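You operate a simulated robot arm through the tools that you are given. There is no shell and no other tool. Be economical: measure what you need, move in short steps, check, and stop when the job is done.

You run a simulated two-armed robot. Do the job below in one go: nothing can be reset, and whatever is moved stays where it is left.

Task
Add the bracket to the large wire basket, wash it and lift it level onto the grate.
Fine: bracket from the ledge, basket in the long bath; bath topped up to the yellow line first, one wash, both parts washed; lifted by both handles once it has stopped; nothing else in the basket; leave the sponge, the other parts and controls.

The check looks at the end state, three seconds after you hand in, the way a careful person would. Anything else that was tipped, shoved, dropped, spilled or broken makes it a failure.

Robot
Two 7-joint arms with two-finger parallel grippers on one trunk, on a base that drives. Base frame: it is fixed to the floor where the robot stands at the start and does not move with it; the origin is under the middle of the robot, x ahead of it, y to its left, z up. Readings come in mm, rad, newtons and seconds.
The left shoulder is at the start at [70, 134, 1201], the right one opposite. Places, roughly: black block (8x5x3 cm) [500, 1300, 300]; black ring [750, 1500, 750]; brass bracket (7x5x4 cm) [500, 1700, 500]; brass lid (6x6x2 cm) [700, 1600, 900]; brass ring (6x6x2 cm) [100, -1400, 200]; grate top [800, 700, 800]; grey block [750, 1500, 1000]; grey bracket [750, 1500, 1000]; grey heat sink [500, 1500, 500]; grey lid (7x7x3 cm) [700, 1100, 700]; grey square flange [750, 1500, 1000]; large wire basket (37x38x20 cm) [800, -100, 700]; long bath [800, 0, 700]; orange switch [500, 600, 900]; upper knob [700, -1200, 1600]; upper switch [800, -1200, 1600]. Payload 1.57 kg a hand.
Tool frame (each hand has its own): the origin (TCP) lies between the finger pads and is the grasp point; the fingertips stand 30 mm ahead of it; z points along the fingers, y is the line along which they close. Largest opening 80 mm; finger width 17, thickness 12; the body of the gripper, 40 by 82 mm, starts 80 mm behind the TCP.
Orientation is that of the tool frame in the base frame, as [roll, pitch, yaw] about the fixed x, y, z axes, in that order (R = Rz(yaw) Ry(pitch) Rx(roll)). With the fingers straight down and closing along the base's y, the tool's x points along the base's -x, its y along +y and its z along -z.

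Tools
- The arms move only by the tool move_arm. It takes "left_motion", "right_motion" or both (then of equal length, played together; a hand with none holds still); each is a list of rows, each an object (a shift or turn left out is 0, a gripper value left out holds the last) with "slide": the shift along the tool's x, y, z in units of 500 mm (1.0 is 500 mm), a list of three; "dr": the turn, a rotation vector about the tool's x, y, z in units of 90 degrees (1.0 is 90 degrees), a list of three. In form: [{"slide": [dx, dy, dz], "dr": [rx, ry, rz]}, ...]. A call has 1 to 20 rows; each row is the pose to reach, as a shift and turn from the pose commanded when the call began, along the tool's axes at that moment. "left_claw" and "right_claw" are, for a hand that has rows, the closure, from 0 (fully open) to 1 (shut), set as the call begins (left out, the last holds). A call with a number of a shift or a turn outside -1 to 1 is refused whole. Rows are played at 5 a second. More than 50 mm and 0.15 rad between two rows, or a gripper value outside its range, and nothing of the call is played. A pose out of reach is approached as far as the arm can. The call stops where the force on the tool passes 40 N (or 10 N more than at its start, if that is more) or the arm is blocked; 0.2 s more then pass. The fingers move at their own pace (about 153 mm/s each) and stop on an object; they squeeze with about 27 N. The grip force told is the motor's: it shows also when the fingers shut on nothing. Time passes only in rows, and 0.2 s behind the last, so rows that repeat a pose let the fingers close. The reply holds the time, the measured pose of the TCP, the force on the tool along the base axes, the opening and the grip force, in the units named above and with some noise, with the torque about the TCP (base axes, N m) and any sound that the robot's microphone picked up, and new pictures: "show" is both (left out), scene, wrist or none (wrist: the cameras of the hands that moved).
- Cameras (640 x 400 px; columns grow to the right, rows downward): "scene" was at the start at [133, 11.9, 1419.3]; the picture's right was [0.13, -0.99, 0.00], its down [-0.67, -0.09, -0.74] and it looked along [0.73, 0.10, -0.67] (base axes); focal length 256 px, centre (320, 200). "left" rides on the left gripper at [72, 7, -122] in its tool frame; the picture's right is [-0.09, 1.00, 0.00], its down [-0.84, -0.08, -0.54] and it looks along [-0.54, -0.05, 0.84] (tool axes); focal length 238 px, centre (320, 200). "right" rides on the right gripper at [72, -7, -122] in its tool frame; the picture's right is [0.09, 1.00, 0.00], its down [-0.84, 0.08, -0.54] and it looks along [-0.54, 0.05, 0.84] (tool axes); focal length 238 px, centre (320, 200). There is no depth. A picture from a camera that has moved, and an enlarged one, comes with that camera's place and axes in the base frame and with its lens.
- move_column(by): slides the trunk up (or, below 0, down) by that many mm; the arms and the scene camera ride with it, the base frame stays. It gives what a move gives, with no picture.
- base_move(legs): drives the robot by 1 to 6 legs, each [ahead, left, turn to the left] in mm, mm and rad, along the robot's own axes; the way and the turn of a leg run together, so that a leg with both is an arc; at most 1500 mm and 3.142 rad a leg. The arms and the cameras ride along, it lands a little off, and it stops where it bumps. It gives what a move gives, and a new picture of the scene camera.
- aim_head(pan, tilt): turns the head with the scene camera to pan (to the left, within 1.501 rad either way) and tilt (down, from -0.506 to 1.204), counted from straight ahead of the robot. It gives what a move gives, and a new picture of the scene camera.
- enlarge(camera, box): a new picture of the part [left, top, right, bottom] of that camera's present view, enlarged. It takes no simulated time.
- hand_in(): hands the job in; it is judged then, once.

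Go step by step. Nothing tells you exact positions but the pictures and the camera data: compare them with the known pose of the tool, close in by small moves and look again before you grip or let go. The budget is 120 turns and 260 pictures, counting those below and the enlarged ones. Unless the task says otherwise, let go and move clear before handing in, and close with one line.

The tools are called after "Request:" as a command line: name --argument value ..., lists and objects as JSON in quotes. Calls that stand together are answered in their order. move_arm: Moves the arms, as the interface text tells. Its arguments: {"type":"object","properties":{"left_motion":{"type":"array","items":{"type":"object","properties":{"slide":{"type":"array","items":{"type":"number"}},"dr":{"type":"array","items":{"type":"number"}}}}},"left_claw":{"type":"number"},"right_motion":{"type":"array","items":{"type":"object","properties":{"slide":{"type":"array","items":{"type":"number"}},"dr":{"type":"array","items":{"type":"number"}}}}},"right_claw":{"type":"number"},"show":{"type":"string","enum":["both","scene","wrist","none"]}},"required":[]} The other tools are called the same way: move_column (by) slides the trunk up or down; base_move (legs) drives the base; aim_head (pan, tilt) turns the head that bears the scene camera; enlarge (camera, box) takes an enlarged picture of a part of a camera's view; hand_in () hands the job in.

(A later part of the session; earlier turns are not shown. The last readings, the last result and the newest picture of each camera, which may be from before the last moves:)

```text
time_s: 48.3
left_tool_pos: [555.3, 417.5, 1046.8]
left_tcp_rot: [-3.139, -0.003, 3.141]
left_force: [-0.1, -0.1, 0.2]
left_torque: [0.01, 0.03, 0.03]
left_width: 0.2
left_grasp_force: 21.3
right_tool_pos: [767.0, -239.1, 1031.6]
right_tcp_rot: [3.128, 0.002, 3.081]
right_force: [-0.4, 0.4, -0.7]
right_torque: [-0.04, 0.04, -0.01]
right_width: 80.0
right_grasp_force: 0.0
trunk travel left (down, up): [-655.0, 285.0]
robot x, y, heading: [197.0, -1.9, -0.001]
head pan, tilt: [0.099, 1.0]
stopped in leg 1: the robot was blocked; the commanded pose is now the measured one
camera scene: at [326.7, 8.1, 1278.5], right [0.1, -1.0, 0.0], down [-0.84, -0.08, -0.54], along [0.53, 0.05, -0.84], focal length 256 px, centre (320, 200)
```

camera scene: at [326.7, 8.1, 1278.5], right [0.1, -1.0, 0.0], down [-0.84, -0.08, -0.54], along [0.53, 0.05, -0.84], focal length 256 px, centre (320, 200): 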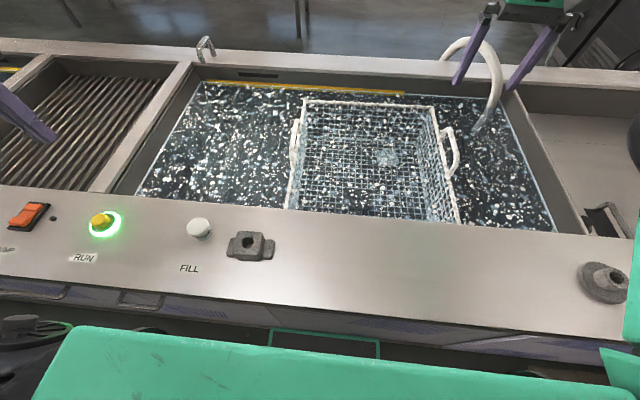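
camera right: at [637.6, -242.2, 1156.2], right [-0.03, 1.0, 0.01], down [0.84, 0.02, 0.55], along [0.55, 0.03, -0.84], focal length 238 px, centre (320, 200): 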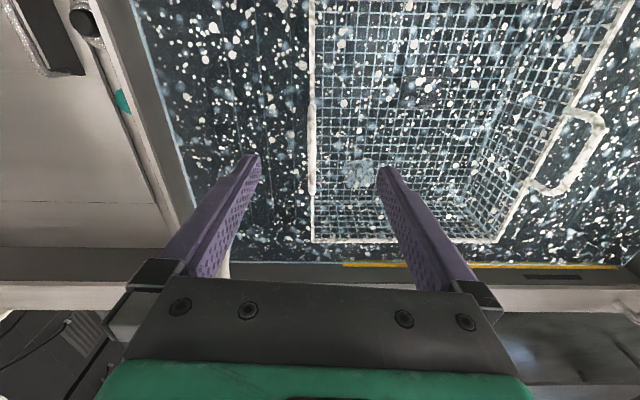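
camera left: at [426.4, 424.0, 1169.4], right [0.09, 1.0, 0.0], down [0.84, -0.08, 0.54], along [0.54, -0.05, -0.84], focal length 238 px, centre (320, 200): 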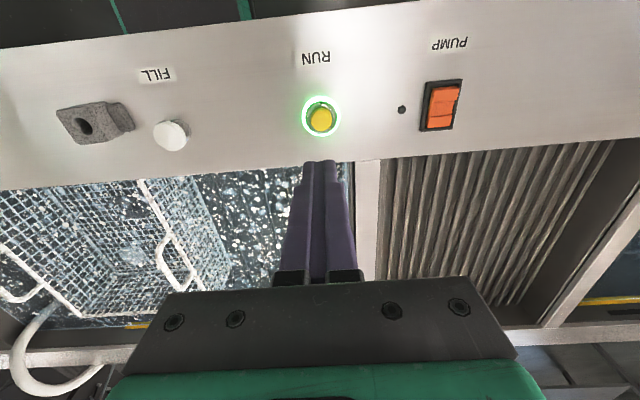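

The base touched the counter; I back off 15 mm for clearance. Then the left hand goes to above the left handle with the right hand trimmed above its own.

Request:
base_move --legs '[[-15, 0, 0]]'

Request:
move_arm --left_motion '[{"slide": [-0.04, -0.07, 0]}, {"slide": [-0.08, -0.14, 0]}, {"slide": [-0.12, -0.21, 0]}, {"slide": [-0.16, -0.28, 0]}, {"slide": [-0.2, -0.35, 0]}, {"slide": [-0.25, -0.42, 0]}, {"slide": [-0.3, -0.48, 0]}, {"slide": [-0.36, -0.54, 0.02]}, {"slide": [-0.4, -0.61, 0.04]}, {"slide": [-0.4, -0.61, 0.04]}]' --left_claw 0

```text
time_s: 49.0
left_tool_pos: [538.3, 417.5, 1048.1]
left_tcp_rot: [3.141, -0.001, -3.142]
left_force: [0.8, -0.1, 0.1]
left_torque: [0.0, -0.01, -0.01]
left_width: 0.0
left_grasp_force: 21.3
right_tool_pos: [751.0, -238.6, 1033.2]
right_tcp_rot: [3.125, 0.0, 3.079]
right_force: [0.1, 0.1, -0.4]
right_torque: [-0.01, 0.04, -0.02]
right_width: 80.0
right_grasp_force: 0.0
trunk travel left (down, up): [-655.0, 285.0]
robot x, y, heading: [188.5, -1.8, 0.001]
head pan, tilt: [0.099, 1.0]
camera scene: at [309.5, 8.2, 1278.7], right [0.1, -0.99, 0.0], down [-0.84, -0.08, -0.54], along [0.54, 0.05, -0.84], focal length 256 px, centre (320, 200)
```

scene: 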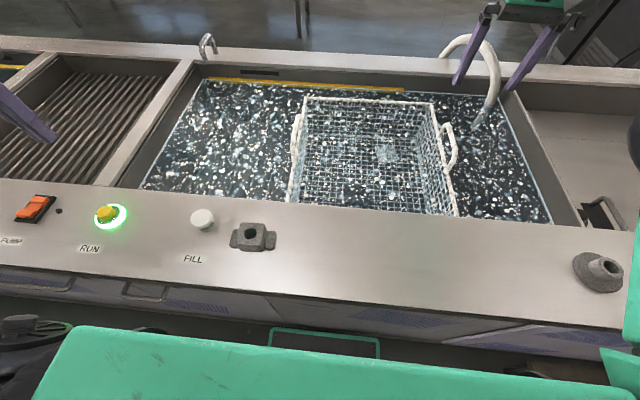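

```text
time_s: 51.2
left_tool_pos: [701.2, 140.9, 1019.2]
left_tcp_rot: [-3.141, 0.0, -3.14]
left_force: [0.1, 0.4, -0.9]
left_torque: [0.0, 0.02, 0.0]
left_width: 80.0
left_grasp_force: 0.1
left hand out of reach, approached as far as the arm can: row 8, 9, 10
right_tool_pos: [749.3, -238.8, 1033.7]
right_tcp_rot: [3.127, 0.003, 3.081]
right_force: [0.1, -0.2, 0.1]
right_torque: [0.02, 0.0, 0.03]
right_width: 79.8
right_grasp_force: 0.0
trunk travel left (down, up): [-655.0, 285.0]
robot x, y, heading: [185.2, 0.3, 0.001]
head pan, tilt: [0.099, 1.0]
camera scene: at [308.0, 8.3, 1278.9], right [0.1, -0.99, 0.0], down [-0.84, -0.08, -0.54], along [0.54, 0.05, -0.84], focal length 256 px, centre (320, 200)
camera left: at [629.3, 147.5, 1139.7], right [0.09, 1.0, 0.0], down [0.84, -0.07, 0.54], along [0.54, -0.05, -0.84], focal length 238 px, centre (320, 200)
```

scene: 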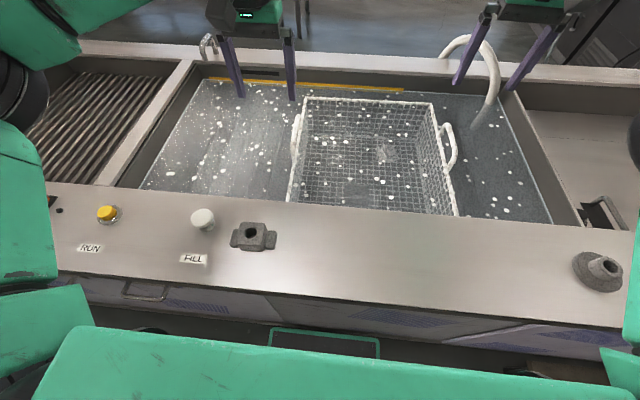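
left: 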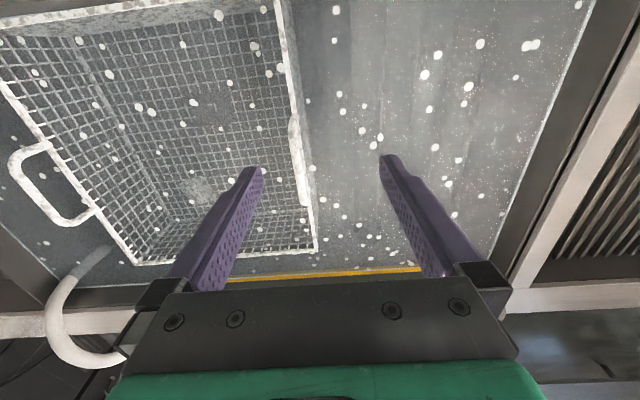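

The wash has ended (ring off, water calming). Left reach improves lower down, so I descend to z≈930 above the handle plane while moving to [747, 111].

Request:
move_arm --left_motion '[{"slide": [0, -0.02, 0.08]}, {"slide": [-0.03, -0.04, 0.15]}, {"slide": [-0.06, -0.06, 0.178]}, {"slide": [-0.092, -0.06, 0.178]}, {"slide": [-0.092, -0.06, 0.178]}]' --right_motion '[{"slide": [0, -0.005, 0.06], "dr": [0, 0, -0.038]}, {"slide": [0, -0.01, 0.12], "dr": [0, 0, -0.038]}, {"slide": [0, -0.015, 0.18], "dr": [0, 0, -0.038]}, {"slide": [-0.005, -0.022, 0.2], "dr": [0, 0, -0.038]}, {"slide": [-0.005, -0.022, 0.2], "dr": [0, 0, -0.038]}]' --right_claw 0

```text
time_s: 52.4
left_tool_pos: [703.3, 135.5, 932.1]
left_tcp_rot: [-3.14, 0.003, -3.141]
left_force: [-0.2, -0.5, 1.2]
left_torque: [-0.02, 0.01, -0.01]
left_width: 80.2
left_grasp_force: 0.1
left hand out of reach, approached as far as the arm can: row 2, 3, 4, 5
right_tool_pos: [751.1, -249.2, 934.2]
right_tcp_rot: [3.128, 0.005, 3.14]
right_force: [-0.5, -0.3, 0.6]
right_torque: [-0.04, 0.01, -0.01]
right_width: 80.3
right_grasp_force: 0.1
trunk travel left (down, up): [-655.0, 285.0]
robot x, y, heading: [188.2, 0.4, -0.002]
head pan, tilt: [0.099, 1.0]
camera scene: at [307.2, 8.2, 1279.0], right [0.1, -0.99, 0.0], down [-0.84, -0.08, -0.54], along [0.54, 0.05, -0.84], focal length 256 px, centre (320, 200)
camera right: at [678.3, -256.7, 1055.9], right [-0.09, 1.0, 0.01], down [0.83, 0.07, 0.55], along [0.54, 0.06, -0.84], focal length 238 px, centre (320, 200)
camera left: at [632.4, 142.0, 1053.5], right [0.09, 1.0, 0.0], down [0.84, -0.08, 0.54], along [0.54, -0.05, -0.84], focal length 238 px, centre (320, 200)
```

scene: 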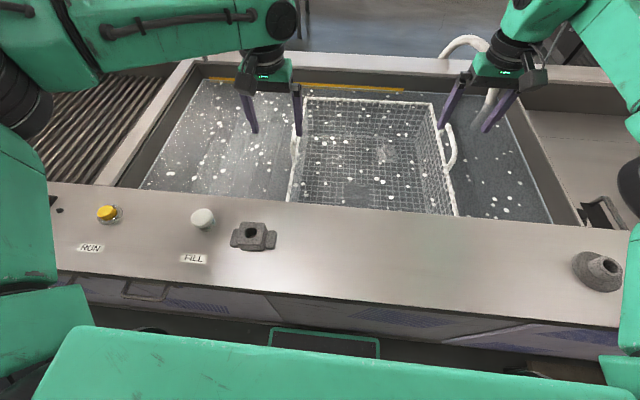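
right: 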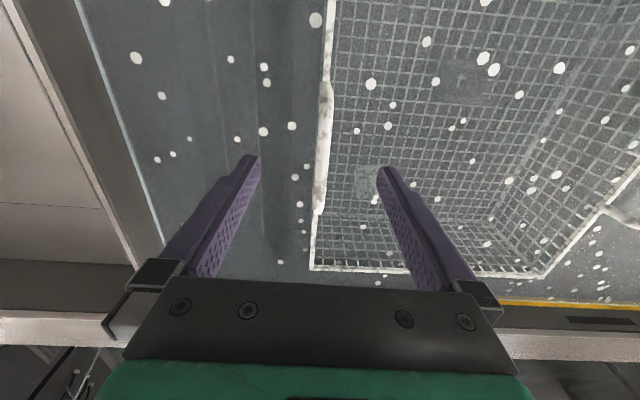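
left: 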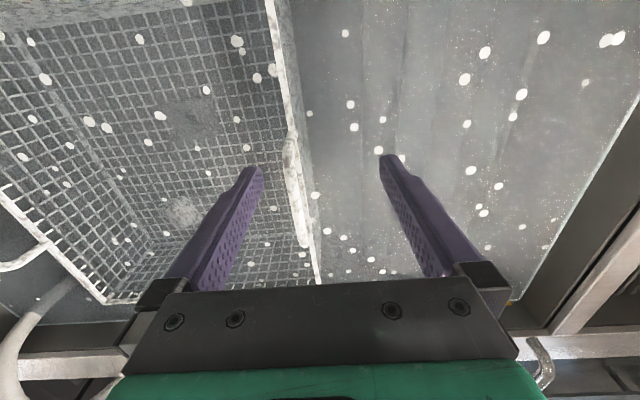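

The left arm needs the robot centred on the basket (centre y≈-70). I shift the base 70 mm right; hands are above handle height and clear of the hose.

Request:
base_move --legs '[[0, -70, 0]]'

Request:
move_arm --left_motion '[{"slide": [-0.03, 0.03, 0]}, {"slide": [-0.06, 0.06, 0]}, {"slide": [-0.09, 0.09, 0]}, {"slide": [-0.09, 0.095, 0]}]' --right_motion '[{"slide": [0, 0.04, 0]}, {"slide": [0, 0.08, 0]}, {"slide": [0, 0.12, 0]}, {"slide": [0, 0.14, 0]}]'

```text
time_s: 53.5
left_tool_pos: [703.8, 65.4, 932.0]
left_tcp_rot: [-3.141, 0.0, -3.141]
left_force: [-0.1, -0.6, 0.0]
left_torque: [-0.02, 0.0, 0.0]
left_width: 80.2
left_grasp_force: 0.1
right_tool_pos: [750.9, -319.6, 934.3]
right_tcp_rot: [3.126, 0.005, 3.138]
right_force: [0.6, 0.1, -0.5]
right_torque: [0.01, 0.0, 0.02]
right_width: 79.9
right_grasp_force: 0.1
trunk travel left (down, up): [-655.0, 285.0]
robot x, y, heading: [187.1, -68.3, 0.0]
head pan, tilt: [0.099, 1.0]
camera scene: at [307.3, -61.7, 1279.0], right [0.1, -1.0, 0.0], down [-0.84, -0.08, -0.54], along [0.54, 0.05, -0.84], focal length 256 px, centre (320, 200)
```

scene: 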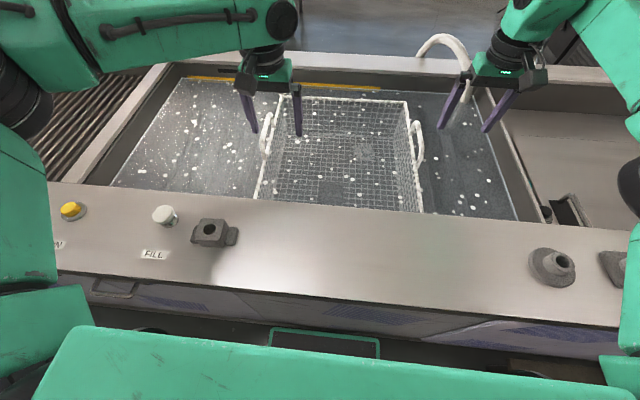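

```text
time_s: 54.5
left_tool_pos: [735.9, 118.7, 932.4]
left_tcp_rot: [-3.141, 0.002, -3.141]
left_force: [-0.4, -0.6, 0.3]
left_torque: [-0.02, -0.01, 0.0]
left_width: 80.0
left_grasp_force: 0.0
left hand out of reach, approached as far as the arm can: row 2, 3, 4
right_tool_pos: [750.6, -249.4, 935.3]
right_tcp_rot: [3.128, 0.005, 3.139]
right_force: [0.4, 0.0, 0.0]
right_torque: [0.01, 0.04, -0.01]
right_width: 79.7
right_grasp_force: 0.1
trunk travel left (down, up): [-655.0, 285.0]
robot x, y, heading: [185.9, -71.1, -0.001]
head pan, tilt: [0.099, 1.0]
camera scene: at [307.3, -62.0, 1279.0], right [0.1, -1.0, 0.0], down [-0.84, -0.08, -0.54], along [0.54, 0.05, -0.84], focal length 256 px, centre (320, 200)
camera right: at [678.1, -257.2, 1057.3], right [-0.09, 1.0, 0.01], down [0.83, 0.07, 0.55], along [0.54, 0.06, -0.84], focal length 238 px, centre (320, 200)
camera left: at [664.8, 124.8, 1054.0], right [0.09, 1.0, 0.0], down [0.84, -0.08, 0.54], along [0.54, -0.05, -0.84], focal length 238 px, centre (320, 200)
```

scene: 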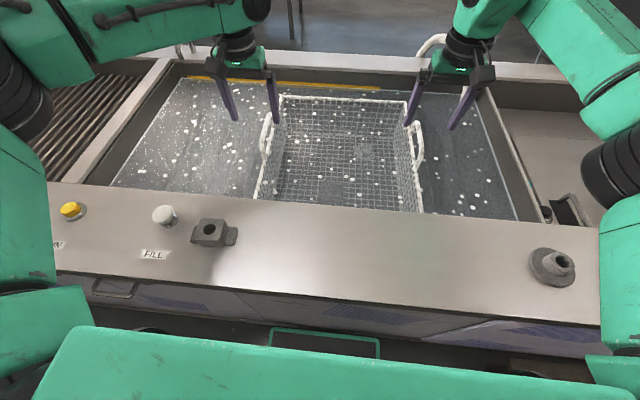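
right: 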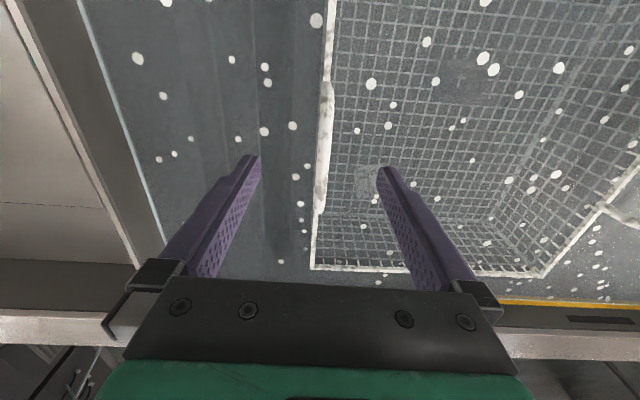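
left: 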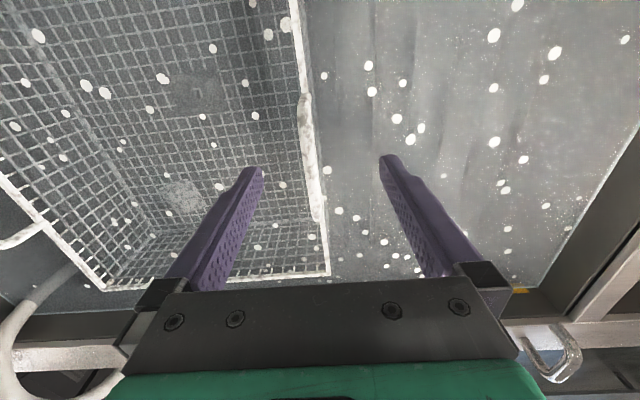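

Both hands straddle the handle bars (left bar ≈[754, 109], right ≈[760, -244]). I inch the base 10 mm forward and lower both hands to z≈880, trimming toward the bar centres.

Request:
base_move --legs '[[10, 0, 0]]'

Request:
move_arm --left_motion '[{"slide": [0, -0.01, 0.03]}, {"slide": [0, -0.018, 0.06]}, {"slide": [0, -0.018, 0.1]}, {"slide": [-0.02, -0.018, 0.1]}]' --right_motion '[{"slide": [0, 0.006, 0.03]}, {"slide": [0, 0.01, 0.06]}, {"slide": [0, 0.01, 0.1]}, {"slide": [0, 0.01, 0.1]}]'

```text
time_s: 55.2
left_tool_pos: [745.1, 116.8, 932.7]
left_tcp_rot: [-3.141, 0.002, 3.141]
left_force: [0.3, 0.2, 0.0]
left_torque: [-0.02, -0.01, -0.02]
left_width: 80.0
left_grasp_force: 0.1
right_tool_pos: [758.8, -250.3, 936.8]
right_tcp_rot: [3.125, 0.008, 3.139]
right_force: [-1.0, 0.6, -0.2]
right_torque: [-0.01, -0.03, 0.0]
right_width: 80.1
right_grasp_force: 0.1
trunk travel left (down, up): [-655.0, 285.0]
robot x, y, heading: [200.7, -71.7, -0.0]
head pan, tilt: [0.099, 1.0]
camera scene: at [314.9, -62.7, 1279.2], right [0.1, -1.0, 0.0], down [-0.84, -0.08, -0.54], along [0.54, 0.05, -0.84], focal length 256 px, centre (320, 200)
```

scene: 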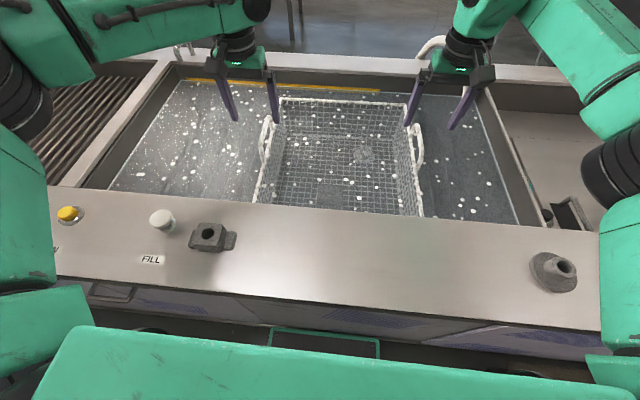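

```text
time_s: 56.2
left_tool_pos: [738.2, 115.3, 885.5]
left_tcp_rot: [-3.14, 0.003, 3.141]
left_force: [-0.3, 0.1, 0.5]
left_torque: [-0.02, -0.03, 0.03]
left_width: 80.2
left_grasp_force: 0.1
left hand out of reach, approached as far as the arm can: row 2, 3, 4
right_tool_pos: [760.4, -244.3, 886.0]
right_tcp_rot: [3.126, 0.006, 3.14]
right_force: [-0.6, 0.3, 0.6]
right_torque: [0.0, -0.04, -0.04]
right_width: 80.0
right_grasp_force: 0.0
trunk travel left (down, up): [-655.0, 285.0]
robot x, y, heading: [197.9, -68.8, -0.002]
head pan, tilt: [0.099, 1.0]
camera scene: at [316.7, -62.5, 1279.0], right [0.1, -1.0, 0.0], down [-0.84, -0.08, -0.54], along [0.54, 0.05, -0.84], focal length 256 px, centre (320, 200)
camera right: at [687.5, -251.9, 1007.9], right [-0.09, 1.0, 0.01], down [0.83, 0.07, 0.55], along [0.54, 0.06, -0.84], focal length 238 px, centre (320, 200)
camera left: at [666.2, 121.7, 1006.2], right [0.09, 1.0, 0.0], down [0.83, -0.08, 0.55], along [0.54, -0.05, -0.84], focal length 238 px, centre (320, 200)
```

scene: 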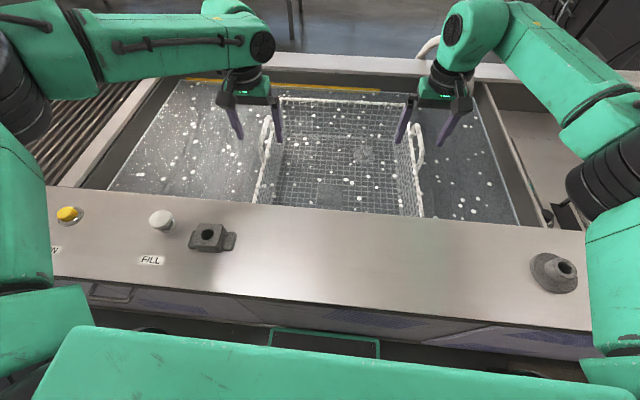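
right: 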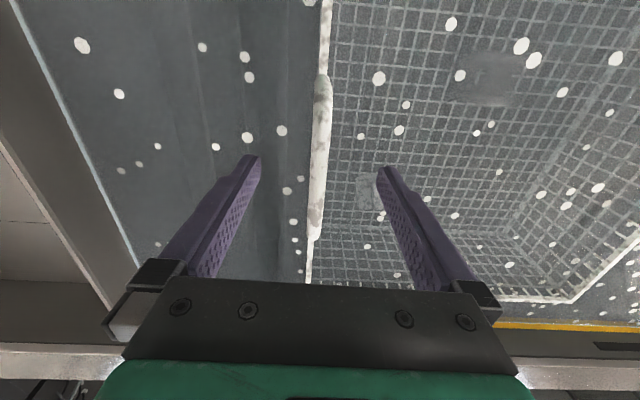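
left: 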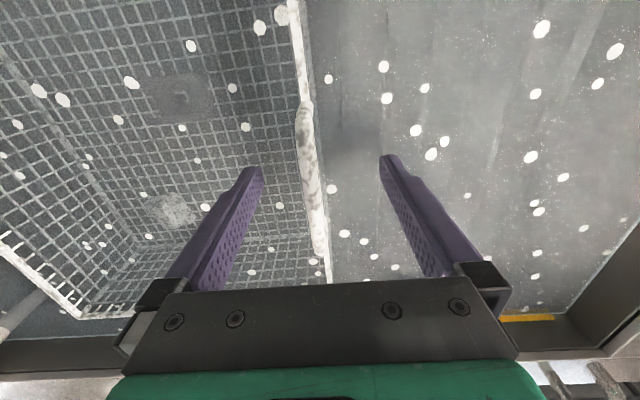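

Left reach is ~20 mm short of its bar centre; more lateral offset helps it. I raise both 50 mm, shift the base 40 mm right, and re-position.

Request:
move_arm --left_motion '[{"slide": [0, 0, -0.06]}, {"slide": [0, 0, -0.1]}]' --right_motion '[{"slide": [0, 0, -0.06]}, {"slide": [0, 0, -0.1]}]' --show "none"

Request:
base_move --legs '[[0, -40, 0]]'

Request:
move_arm --left_motion '[{"slide": [-0.02, 0.03, 0]}, {"slide": [-0.04, 0.06, 0]}, {"slide": [-0.04, 0.068, 0.05]}, {"slide": [-0.04, 0.068, 0.1]}, {"slide": [-0.04, 0.068, 0.1]}]' --right_motion '[{"slide": [0, 0.04, 0]}, {"slide": [0, 0.08, 0]}, {"slide": [0, 0.08, 0.05]}, {"slide": [0, 0.08, 0.1]}, {"slide": [0, 0.08, 0.1]}]'

```text
time_s: 56.8
left_tool_pos: [737.1, 114.1, 937.1]
left_tcp_rot: [-3.14, 0.001, -3.141]
left_force: [-0.9, -0.3, 0.3]
left_torque: [0.0, 0.04, -0.01]
left_width: 79.9
left_grasp_force: 0.1
right_tool_pos: [760.8, -242.4, 934.7]
right_tcp_rot: [3.128, 0.006, 3.139]
right_force: [-0.2, 0.3, -0.6]
right_torque: [-0.01, 0.04, 0.02]
right_width: 79.9
right_grasp_force: 0.0
trunk travel left (down, up): [-655.0, 285.0]
robot x, y, heading: [196.2, -65.1, -0.002]
head pan, tilt: [0.099, 1.0]
```

```text
time_s: 57.7
left_tool_pos: [737.1, 76.6, 937.1]
left_tcp_rot: [-3.137, 0.003, -3.141]
left_force: [1.0, 0.5, -0.5]
left_torque: [0.0, 0.03, 0.01]
left_width: 79.8
left_grasp_force: 0.1
right_tool_pos: [759.6, -281.8, 935.3]
right_tcp_rot: [3.129, 0.006, 3.139]
right_force: [-0.1, -0.8, -1.1]
right_torque: [-0.04, 0.01, -0.01]
right_width: 80.0
right_grasp_force: 0.0
trunk travel left (down, up): [-655.0, 285.0]
robot x, y, heading: [199.1, -107.5, -0.003]
head pan, tilt: [0.099, 1.0]
camera scene: at [317.1, -99.0, 1279.0], right [0.1, -1.0, 0.0], down [-0.84, -0.08, -0.54], along [0.54, 0.05, -0.84], focal length 256 px, centre (320, 200)
```

scene: 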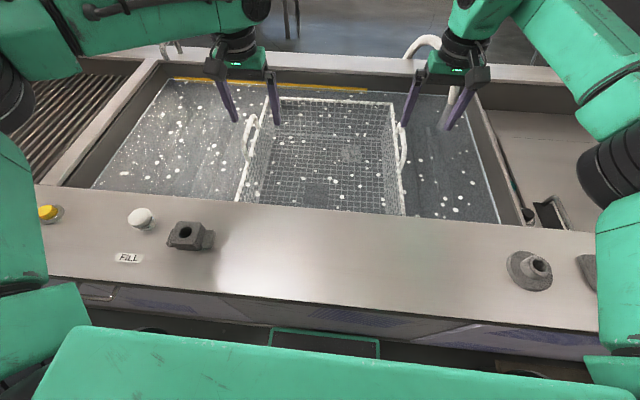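

```text
time_s: 58.9
left_tool_pos: [753.3, 109.1, 887.5]
left_tcp_rot: [-3.138, 0.006, -3.14]
left_force: [-0.4, 0.0, -0.1]
left_torque: [-0.01, 0.01, 0.01]
left_width: 80.2
left_grasp_force: 0.0
left hand out of reach, approached as far as the arm can: row 4, 5
right_tool_pos: [760.6, -242.9, 886.3]
right_tcp_rot: [3.126, 0.006, 3.14]
right_force: [0.7, -1.0, -0.1]
right_torque: [-0.03, -0.02, 0.0]
right_width: 80.0
right_grasp_force: 0.1
trunk travel left (down, up): [-655.0, 285.0]
robot x, y, heading: [196.8, -108.9, -0.006]
head pan, tilt: [0.099, 1.0]
camera scene: at [316.6, -102.2, 1279.0], right [0.1, -1.0, 0.0], down [-0.84, -0.08, -0.54], along [0.54, 0.05, -0.84], focal length 256 px, centre (320, 200)
camera right: at [687.5, -250.0, 1008.3], right [-0.09, 1.0, 0.01], down [0.83, 0.07, 0.55], along [0.55, 0.06, -0.84], focal length 238 px, centre (320, 200)
camera left: at [681.5, 116.5, 1008.5], right [0.09, 1.0, 0.0], down [0.83, -0.08, 0.55], along [0.54, -0.05, -0.84], focal length 238 px, centre (320, 200)
```

scene: 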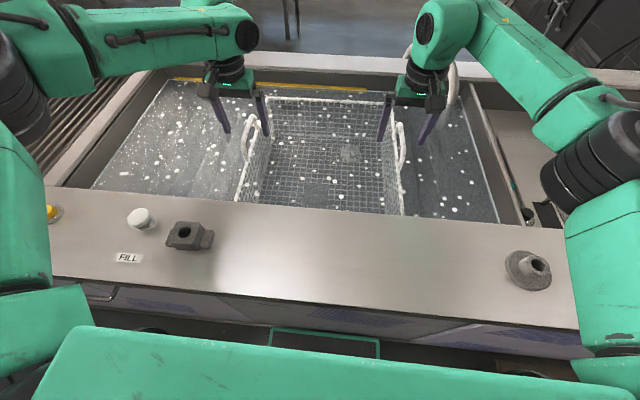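
right: 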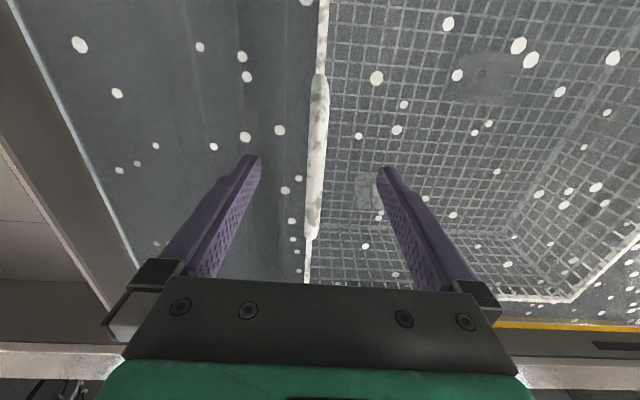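
left: 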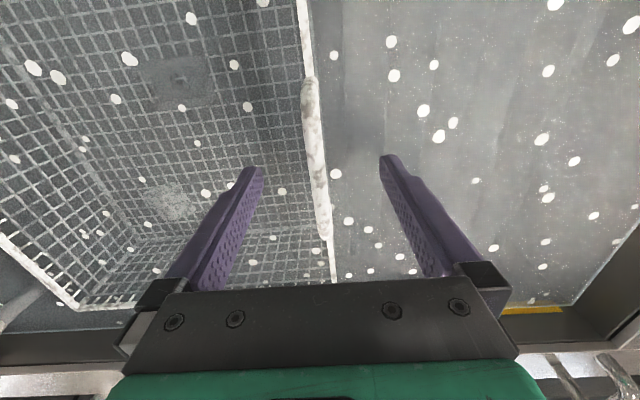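

Both bars are centred between the fingers: bar height ≈850, centres x≈760–769. I lower 30 mm so pads sit around the bars.

Request:
move_arm --left_motion '[{"slide": [0, 0, 0.03]}, {"slide": [-0.01, 0, 0.06]}, {"slide": [-0.02, 0, 0.062]}]' --right_motion '[{"slide": [0, 0.002, 0.03]}, {"slide": [0.0, 0.002, 0.06]}, {"slide": [0.0, 0.002, 0.062]}]'

Request:
enlarge --camera "scene" --box '[190, 50, 470, 220]'

```text
time_s: 59.7
left_tool_pos: [748.1, 116.2, 860.6]
left_tcp_rot: [-3.141, 0.004, -3.141]
left_force: [-0.1, -0.2, -0.4]
left_torque: [-0.02, -0.03, 0.0]
left_width: 79.7
left_grasp_force: 0.0
left hand out of reach, approached as far as the arm can: row 1, 2, 3
right_tool_pos: [760.7, -240.5, 853.5]
right_tcp_rot: [3.127, 0.005, 3.14]
right_force: [0.7, 0.3, 0.2]
right_torque: [0.0, -0.01, 0.01]
right_width: 80.0
right_grasp_force: 0.1
trunk travel left (down, up): [-655.0, 285.0]
robot x, y, heading: [197.7, -115.1, 0.001]
head pan, tilt: [0.099, 1.0]
camera scene: at [317.0, -101.9, 1279.0], right [0.1, -1.0, 0.0], down [-0.84, -0.08, -0.54], along [0.54, 0.05, -0.84], focal length 256 px, centre (320, 200)
camera right: at [687.1, -248.1, 976.4], right [-0.09, 1.0, 0.01], down [0.83, 0.07, 0.55], along [0.54, 0.06, -0.84], focal length 238 px, centre (320, 200)
camera left: at [676.4, 121.8, 981.1], right [0.09, 1.0, 0.0], down [0.84, -0.08, 0.54], along [0.54, -0.05, -0.84], focal length 238 px, centre (320, 200)
```

scene: 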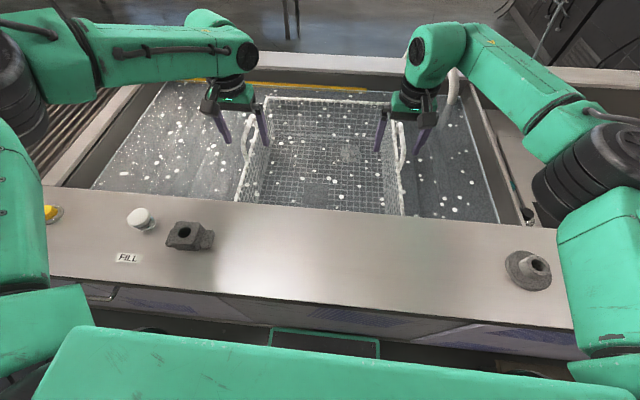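
right: 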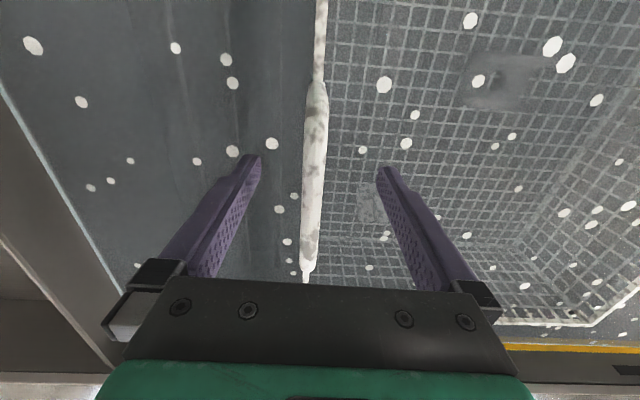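
left: 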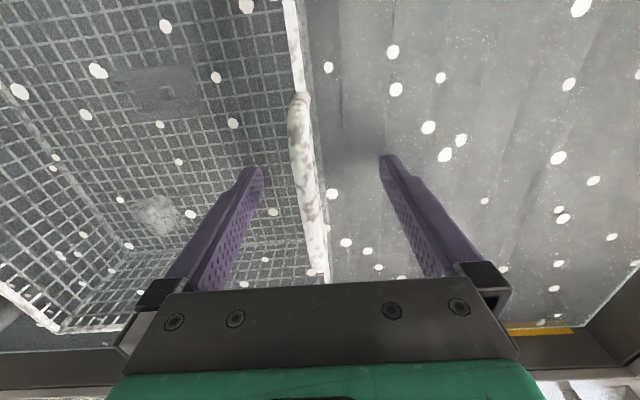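

```text
2.29 times, centred on (330, 135) of scene
camera zoom: at [317.0, -101.9, 1279.0], right [0.1, -1.0, 0.0], down [-0.84, -0.08, -0.54], along [0.54, 0.05, -0.84], focal length 584 px, centre (297, 349)
```

zoom: 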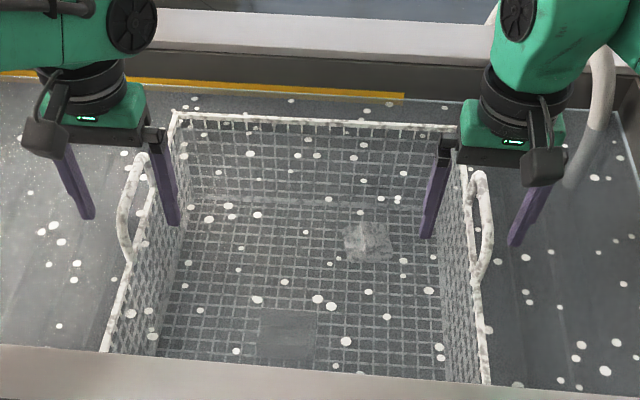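

Bars lie between the pads. Small lateral centring, then close both grippers.

Request:
move_arm --left_motion '[{"slide": [0, -0.018, 0.008]}, {"slide": [0, -0.018, 0.008]}]' --right_motion '[{"slide": [0, -0.008, 0]}, {"slide": [0, -0.008, 0]}]' --show "none"

Request:
move_arm --left_motion '[{"slide": [0, 0, 0]}, {"slide": [0, 0, 0]}, {"slide": [0, 0, 0]}, {"slide": [0, 0, 0]}]' --right_motion '[{"slide": [0, 0, 0]}, {"slide": [0, 0, 0]}, {"slide": [0, 0, 0]}, {"slide": [0, 0, 0]}]' --left_claw 1 --right_claw 1

Request:
enlarge --camera "scene" --box '[190, 50, 470, 220]'

```text
time_s: 60.3
left_tool_pos: [745.8, 107.7, 858.1]
left_tcp_rot: [-3.139, 0.003, -3.142]
left_force: [0.2, -0.2, 0.5]
left_torque: [0.0, -0.01, 0.0]
left_width: 80.1
left_grasp_force: 0.1
left hand out of reach, approached as far as the arm can: row 1, 2
right_tool_pos: [760.5, -244.3, 853.9]
right_tcp_rot: [3.128, 0.006, 3.14]
right_force: [0.4, -0.5, 0.7]
right_torque: [0.03, -0.01, 0.03]
right_width: 79.8
right_grasp_force: 0.0
trunk travel left (down, up): [-655.0, 285.0]
robot x, y, heading: [194.6, -107.3, 0.0]
head pan, tilt: [0.099, 1.0]
```

```text
time_s: 61.3
left_tool_pos: [744.8, 108.0, 857.7]
left_tcp_rot: [-3.14, 0.004, -3.14]
left_force: [2.8, 9.1, 0.3]
left_torque: [-0.1, 0.14, 0.4]
left_width: 10.7
left_grasp_force: 26.7
right_tool_pos: [760.0, -245.3, 853.9]
right_tcp_rot: [3.126, 0.005, 3.138]
right_force: [0.1, -8.3, 1.8]
right_torque: [0.13, 0.03, 0.47]
right_width: 10.5
right_grasp_force: 27.2
trunk travel left (down, up): [-655.0, 285.0]
robot x, y, heading: [197.4, -109.4, -0.003]
head pan, tilt: [0.099, 1.0]
camera scene: at [317.1, -101.8, 1279.0], right [0.1, -1.0, 0.0], down [-0.84, -0.08, -0.54], along [0.54, 0.05, -0.84], focal length 256 px, centre (320, 200)
camera right: at [687.7, -252.9, 975.9], right [-0.09, 1.0, 0.01], down [0.83, 0.07, 0.55], along [0.54, 0.06, -0.84], focal length 238 px, centre (320, 200)
camera left: at [673.3, 114.4, 979.4], right [0.09, 1.0, 0.0], down [0.83, -0.08, 0.55], along [0.54, -0.05, -0.84], focal length 238 px, centre (320, 200)
```

scene: 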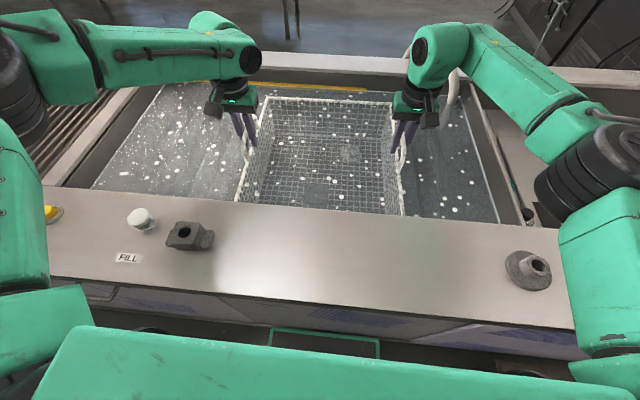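
right: 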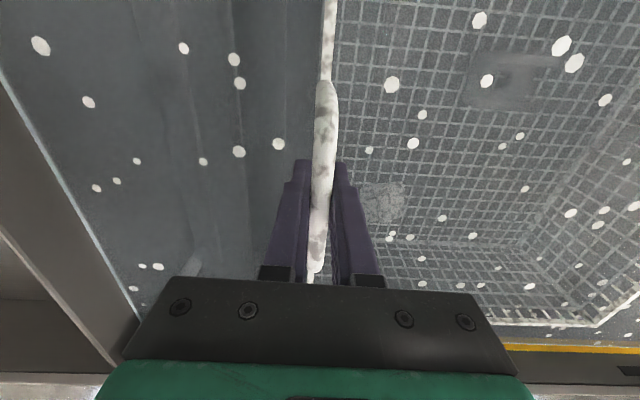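
left: 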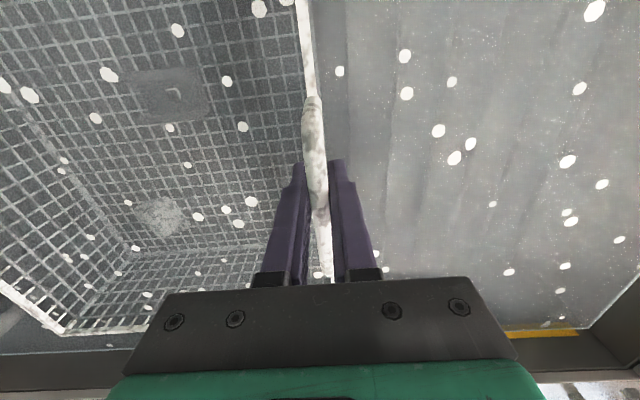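

```text
2.29 times, centred on (330, 135) of scene
camera zoom: at [317.1, -101.8, 1279.0], right [0.1, -1.0, 0.0], down [-0.84, -0.08, -0.54], along [0.54, 0.05, -0.84], focal length 584 px, centre (297, 349)
```

zoom: 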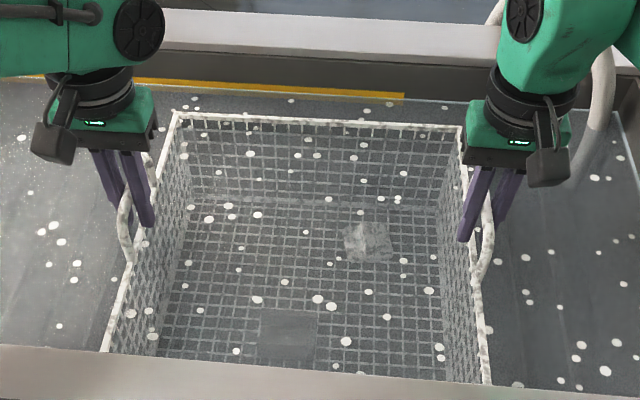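

Both handles are gripped (10.6 mm bars), wash stopped. I lift a little with the trunk and check levelness.

Request:
move_column --by 60

Request:
enlarge --camera "scene" --box '[150, 60, 490, 260]'

```text
time_s: 62.3
left_tool_pos: [746.4, 108.7, 918.0]
left_tcp_rot: [-3.139, 0.002, -3.138]
left_force: [2.1, 13.2, -4.6]
left_torque: [-0.21, -0.08, 0.35]
left_width: 10.8
left_grasp_force: 27.0
right_tool_pos: [762.0, -244.9, 911.1]
right_tcp_rot: [3.126, 0.004, 3.138]
right_force: [-0.6, -13.7, -6.3]
right_torque: [0.21, 0.19, 0.45]
right_width: 10.5
right_grasp_force: 27.1
trunk travel left (down, up): [-715.0, 225.0]
robot x, y, heading: [196.0, -109.3, -0.006]
head pan, tilt: [0.099, 1.0]
```

```text
1.88 times, centred on (320, 160) of scene
camera zoom: at [319.7, -101.8, 1338.7], right [0.1, -1.0, 0.0], down [-0.84, -0.08, -0.54], along [0.54, 0.05, -0.84], focal length 481 px, centre (320, 275)
```

zoom: 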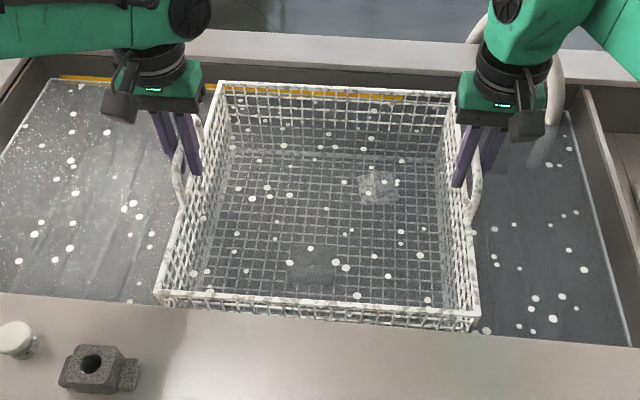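

Level and holding (about 11 N total). I raise it the rest of the way so its bottom clears the bath rim.

Request:
move_column --by 100

Request:
move_column --by 90

Request:
aim_head --pan 0.5 --tilt 0.9

```text
time_s: 63.6
left_tool_pos: [747.2, 108.6, 1016.7]
left_tcp_rot: [-3.14, 0.002, -3.14]
left_force: [1.5, 19.1, -5.2]
left_torque: [-0.24, 0.05, 0.36]
left_width: 10.8
left_grasp_force: 26.7
right_tool_pos: [762.5, -245.5, 1011.6]
right_tcp_rot: [3.127, 0.004, 3.139]
right_force: [-0.3, -18.9, -6.1]
right_torque: [0.32, 0.12, 0.43]
right_width: 10.5
right_grasp_force: 27.6
trunk travel left (down, up): [-815.0, 125.0]
robot x, y, heading: [201.0, -107.6, 0.001]
head pan, tilt: [0.099, 1.0]
```

```text
time_s: 64.9
left_tool_pos: [746.9, 107.9, 1106.7]
left_tcp_rot: [-3.14, 0.002, -3.141]
left_force: [0.8, 21.6, -5.4]
left_torque: [-0.28, 0.03, 0.36]
left_width: 10.8
left_grasp_force: 27.1
right_tool_pos: [763.1, -246.3, 1102.7]
right_tcp_rot: [3.13, 0.006, 3.136]
right_force: [-1.0, -21.1, -5.3]
right_torque: [0.39, 0.1, 0.41]
right_width: 10.9
right_grasp_force: 27.0
trunk travel left (down, up): [-905.0, 35.0]
robot x, y, heading: [195.7, -109.5, -0.001]
head pan, tilt: [0.099, 1.0]
```

```text
time_s: 65.7
left_tool_pos: [746.3, 107.8, 1106.8]
left_tcp_rot: [-3.14, 0.002, -3.141]
left_force: [2.1, 22.6, -6.0]
left_torque: [-0.3, 0.02, 0.35]
left_width: 10.8
left_grasp_force: 26.9
right_tool_pos: [761.6, -245.0, 1102.5]
right_tcp_rot: [3.128, 0.006, 3.139]
right_force: [-1.5, -22.9, -4.7]
right_torque: [0.36, 0.09, 0.41]
right_width: 10.4
right_grasp_force: 27.0
trunk travel left (down, up): [-905.0, 35.0]
robot x, y, heading: [197.2, -112.0, -0.002]
head pan, tilt: [0.499, 0.901]
camera scene: at [316.9, -72.6, 1535.9], right [0.48, -0.88, 0.0], down [-0.69, -0.37, -0.62], along [0.54, 0.3, -0.79], focal length 256 px, centre (320, 200)
```

scene: 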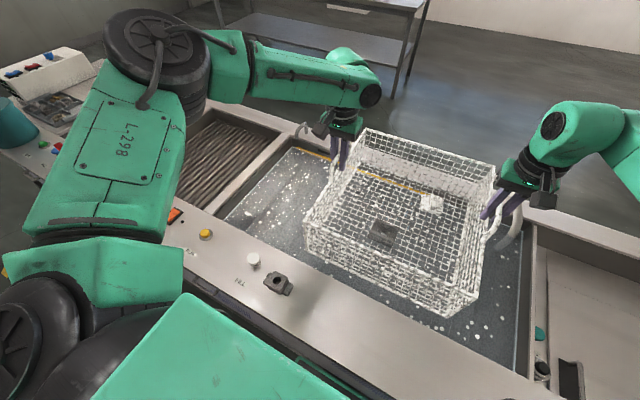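

The basket hangs level, both parts inside. I back off 15 mm for tap and counter clearance, then drive left part of the way and look.

Request:
base_move --legs '[[-18, 0, 0], [0, 350, 0]]'

Request:
aim_head --pan 0.45 --tilt 1.0

```text
time_s: 68.4
left_tool_pos: [727.7, 457.3, 1108.1]
left_tcp_rot: [-3.14, 0.002, -3.137]
left_force: [1.6, 23.5, -5.2]
left_torque: [-0.27, 0.07, 0.34]
left_width: 10.8
left_grasp_force: 27.3
right_tool_pos: [744.9, 104.2, 1101.7]
right_tcp_rot: [3.128, 0.003, -3.141]
right_force: [0.1, -23.7, -6.0]
right_torque: [0.36, 0.08, 0.43]
right_width: 10.6
right_grasp_force: 26.6
trunk travel left (down, up): [-905.0, 35.0]
robot x, y, heading: [185.6, 241.8, 0.001]
head pan, tilt: [0.499, 0.901]
camera scene: at [298.6, 274.1, 1536.1], right [0.48, -0.88, 0.0], down [-0.69, -0.38, -0.62], along [0.54, 0.3, -0.78], focal length 256 px, centre (320, 200)
```

scene: 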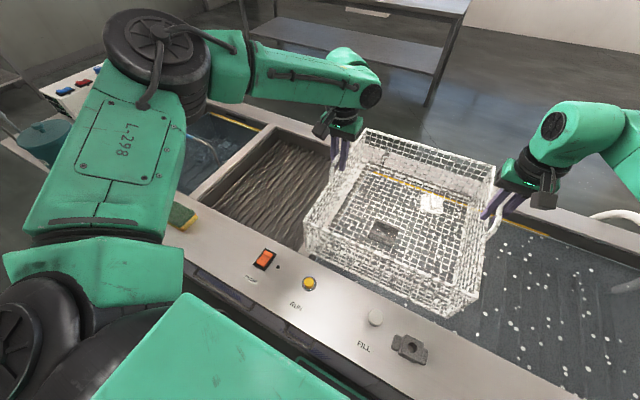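

```text
time_s: 69.0
left_tool_pos: [727.6, 458.5, 1107.6]
left_tcp_rot: [-3.14, 0.002, -3.136]
left_force: [2.2, 0.0, -4.9]
left_torque: [-0.03, 0.2, 0.38]
left_width: 10.8
left_grasp_force: 26.6
right_tool_pos: [745.5, 106.2, 1102.1]
right_tcp_rot: [3.129, 0.003, 3.141]
right_force: [-1.8, -0.9, -6.2]
right_torque: [0.0, -0.1, 0.51]
right_width: 10.8
right_grasp_force: 26.7
trunk travel left (down, up): [-905.0, 35.0]
robot x, y, heading: [179.1, 240.2, 0.003]
head pan, tilt: [0.45, 1.0]
camera scene: at [295.1, 270.6, 1528.8], right [0.44, -0.9, 0.0], down [-0.76, -0.37, -0.54], along [0.48, 0.24, -0.84], focal length 256 px, centre (320, 200)
```

scene: 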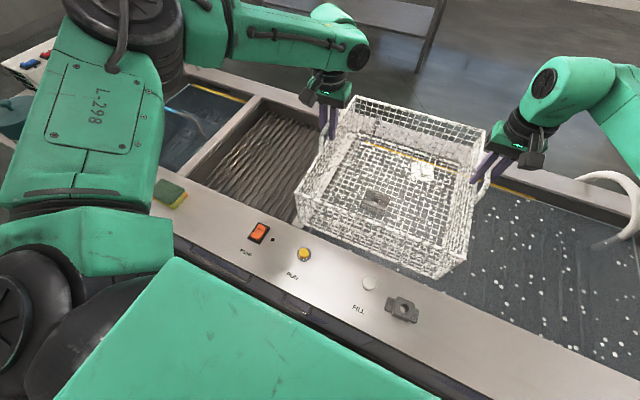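

The grate bay spans roughly y≈470–885, x≈555–1000; basket centre must get to y≈677 from 282. I drive 340 mm further left, then fine-align.

Request:
base_move --legs '[[0, 340, 0]]'

Request:
aim_head --pan 0.0 --tilt 1.0

Request:
enlarge --camera "left" --box '[0, 0, 640, 400]'

Request:
enlarge --camera "right" --box '[0, 0, 640, 400]'

```text
time_s: 71.3
left_tool_pos: [726.4, 797.0, 1107.6]
left_tcp_rot: [-3.141, 0.0, -3.135]
left_force: [2.6, 1.3, -5.8]
left_torque: [-0.01, 0.04, 0.44]
left_width: 10.5
left_grasp_force: 27.0
right_tool_pos: [743.7, 443.4, 1102.8]
right_tcp_rot: [3.127, 0.004, -3.14]
right_force: [-2.1, -3.0, -5.7]
right_torque: [0.07, 0.02, 0.45]
right_width: 10.6
right_grasp_force: 27.2
trunk travel left (down, up): [-905.0, 35.0]
robot x, y, heading: [180.8, 580.1, 0.008]
head pan, tilt: [0.45, 1.0]
camera scene: at [293.6, 607.5, 1528.8], right [0.44, -0.9, 0.0], down [-0.76, -0.37, -0.54], along [0.48, 0.24, -0.84], focal length 256 px, centre (320, 200)
```

scene: 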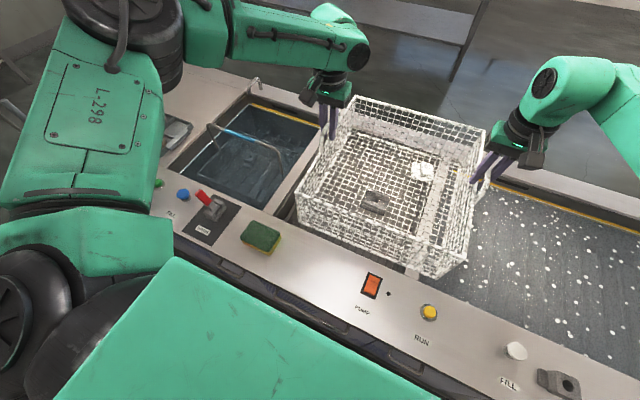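

```text
time_s: 72.2
left_tool_pos: [725.3, 799.7, 1106.9]
left_tcp_rot: [-3.138, 0.003, -3.135]
left_force: [3.0, -0.3, -5.4]
left_torque: [-0.02, 0.14, 0.38]
left_width: 10.8
left_grasp_force: 27.1
right_tool_pos: [744.2, 446.1, 1102.5]
right_tcp_rot: [3.132, 0.003, -3.138]
right_force: [-2.8, 0.9, -4.7]
right_torque: [0.0, -0.03, 0.47]
right_width: 10.6
right_grasp_force: 27.1
trunk travel left (down, up): [-905.0, 35.0]
robot x, y, heading: [179.6, 579.3, 0.005]
head pan, tilt: [0.0, 1.0]
camera scene: at [300.7, 581.4, 1528.7], right [0.01, -1.0, 0.0], down [-0.84, -0.01, -0.54], along [0.54, 0.0, -0.84], focal length 256 px, centre (320, 200)
```

scene: 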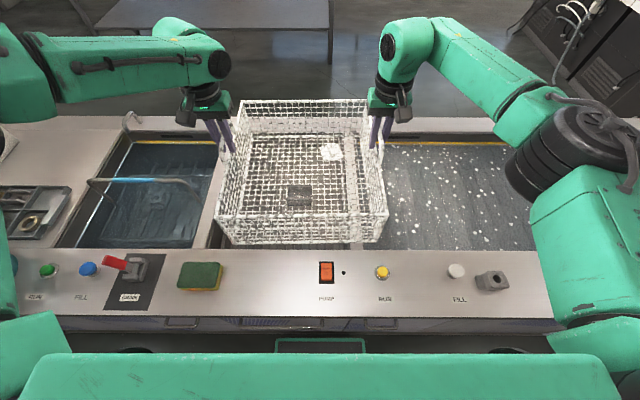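

```text
1.00 times, centred on (320, 200) of left
camera zoom: at [654.6, 806.0, 1228.2], right [0.09, 1.0, 0.0], down [0.84, -0.07, 0.54], along [0.54, -0.05, -0.84], focal length 238 px, centre (320, 200)
```

zoom: 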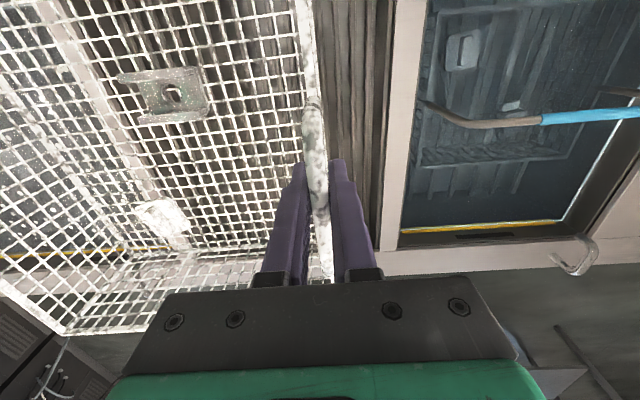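

```text
1.00 times, centred on (320, 200) of right
camera zoom: at [671.4, 438.8, 1224.7], right [-0.09, 1.0, 0.01], down [0.83, 0.07, 0.55], along [0.54, 0.06, -0.84], focal length 238 px, centre (320, 200)
```

zoom: 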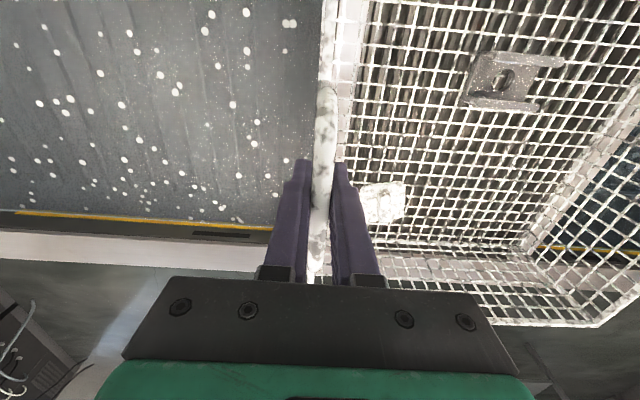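

The basket hangs near y≈623; the bay seems about y 495–900. I zoom to measure both bay edges.

Request:
enlarge --camera "scene" --box '[180, 110, 300, 260]'

Request:
enlarge --camera "scene" --box '[290, 110, 410, 260]'

Request:
enlarge --camera "left" --box '[300, 0, 480, 280]'

```text
2.67 times, centred on (240, 185) of scene
camera zoom: at [300.7, 581.4, 1528.7], right [0.01, -1.0, 0.0], down [-0.84, -0.01, -0.54], along [0.54, 0.0, -0.84], focal length 682 px, centre (533, 240)
```

zoom: 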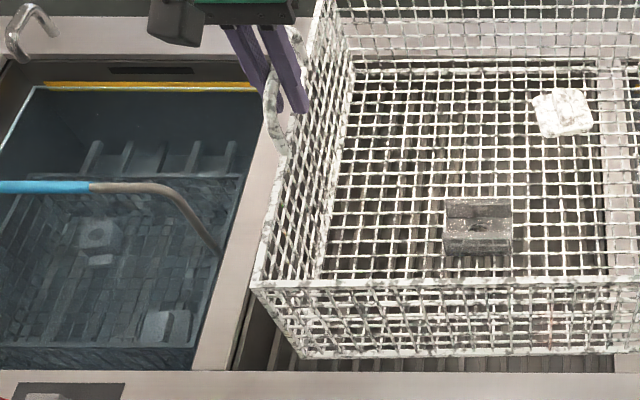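

```text
2.67 times, centred on (350, 185) of scene
camera zoom: at [300.7, 581.4, 1528.7], right [0.01, -1.0, 0.0], down [-0.84, -0.01, -0.54], along [0.54, 0.0, -0.84], focal length 682 px, centre (240, 240)
```

zoom: 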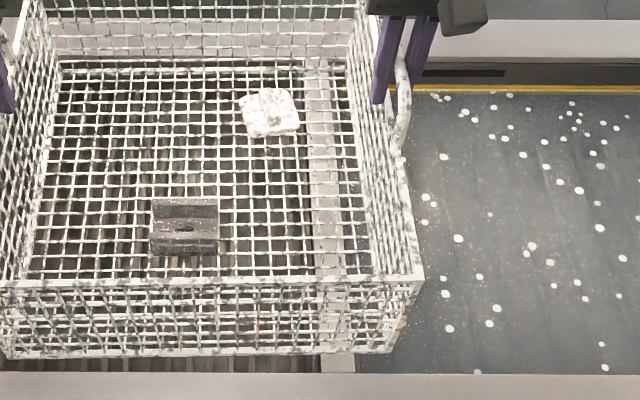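

```text
1.43 times, centred on (390, 140) of left
camera zoom: at [654.6, 806.0, 1228.2], right [0.09, 1.0, 0.0], down [0.84, -0.07, 0.54], along [0.54, -0.05, -0.84], focal length 340 px, centre (220, 286)
```

zoom: 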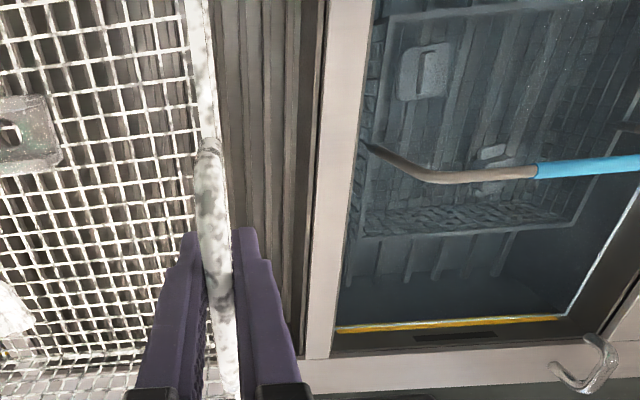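

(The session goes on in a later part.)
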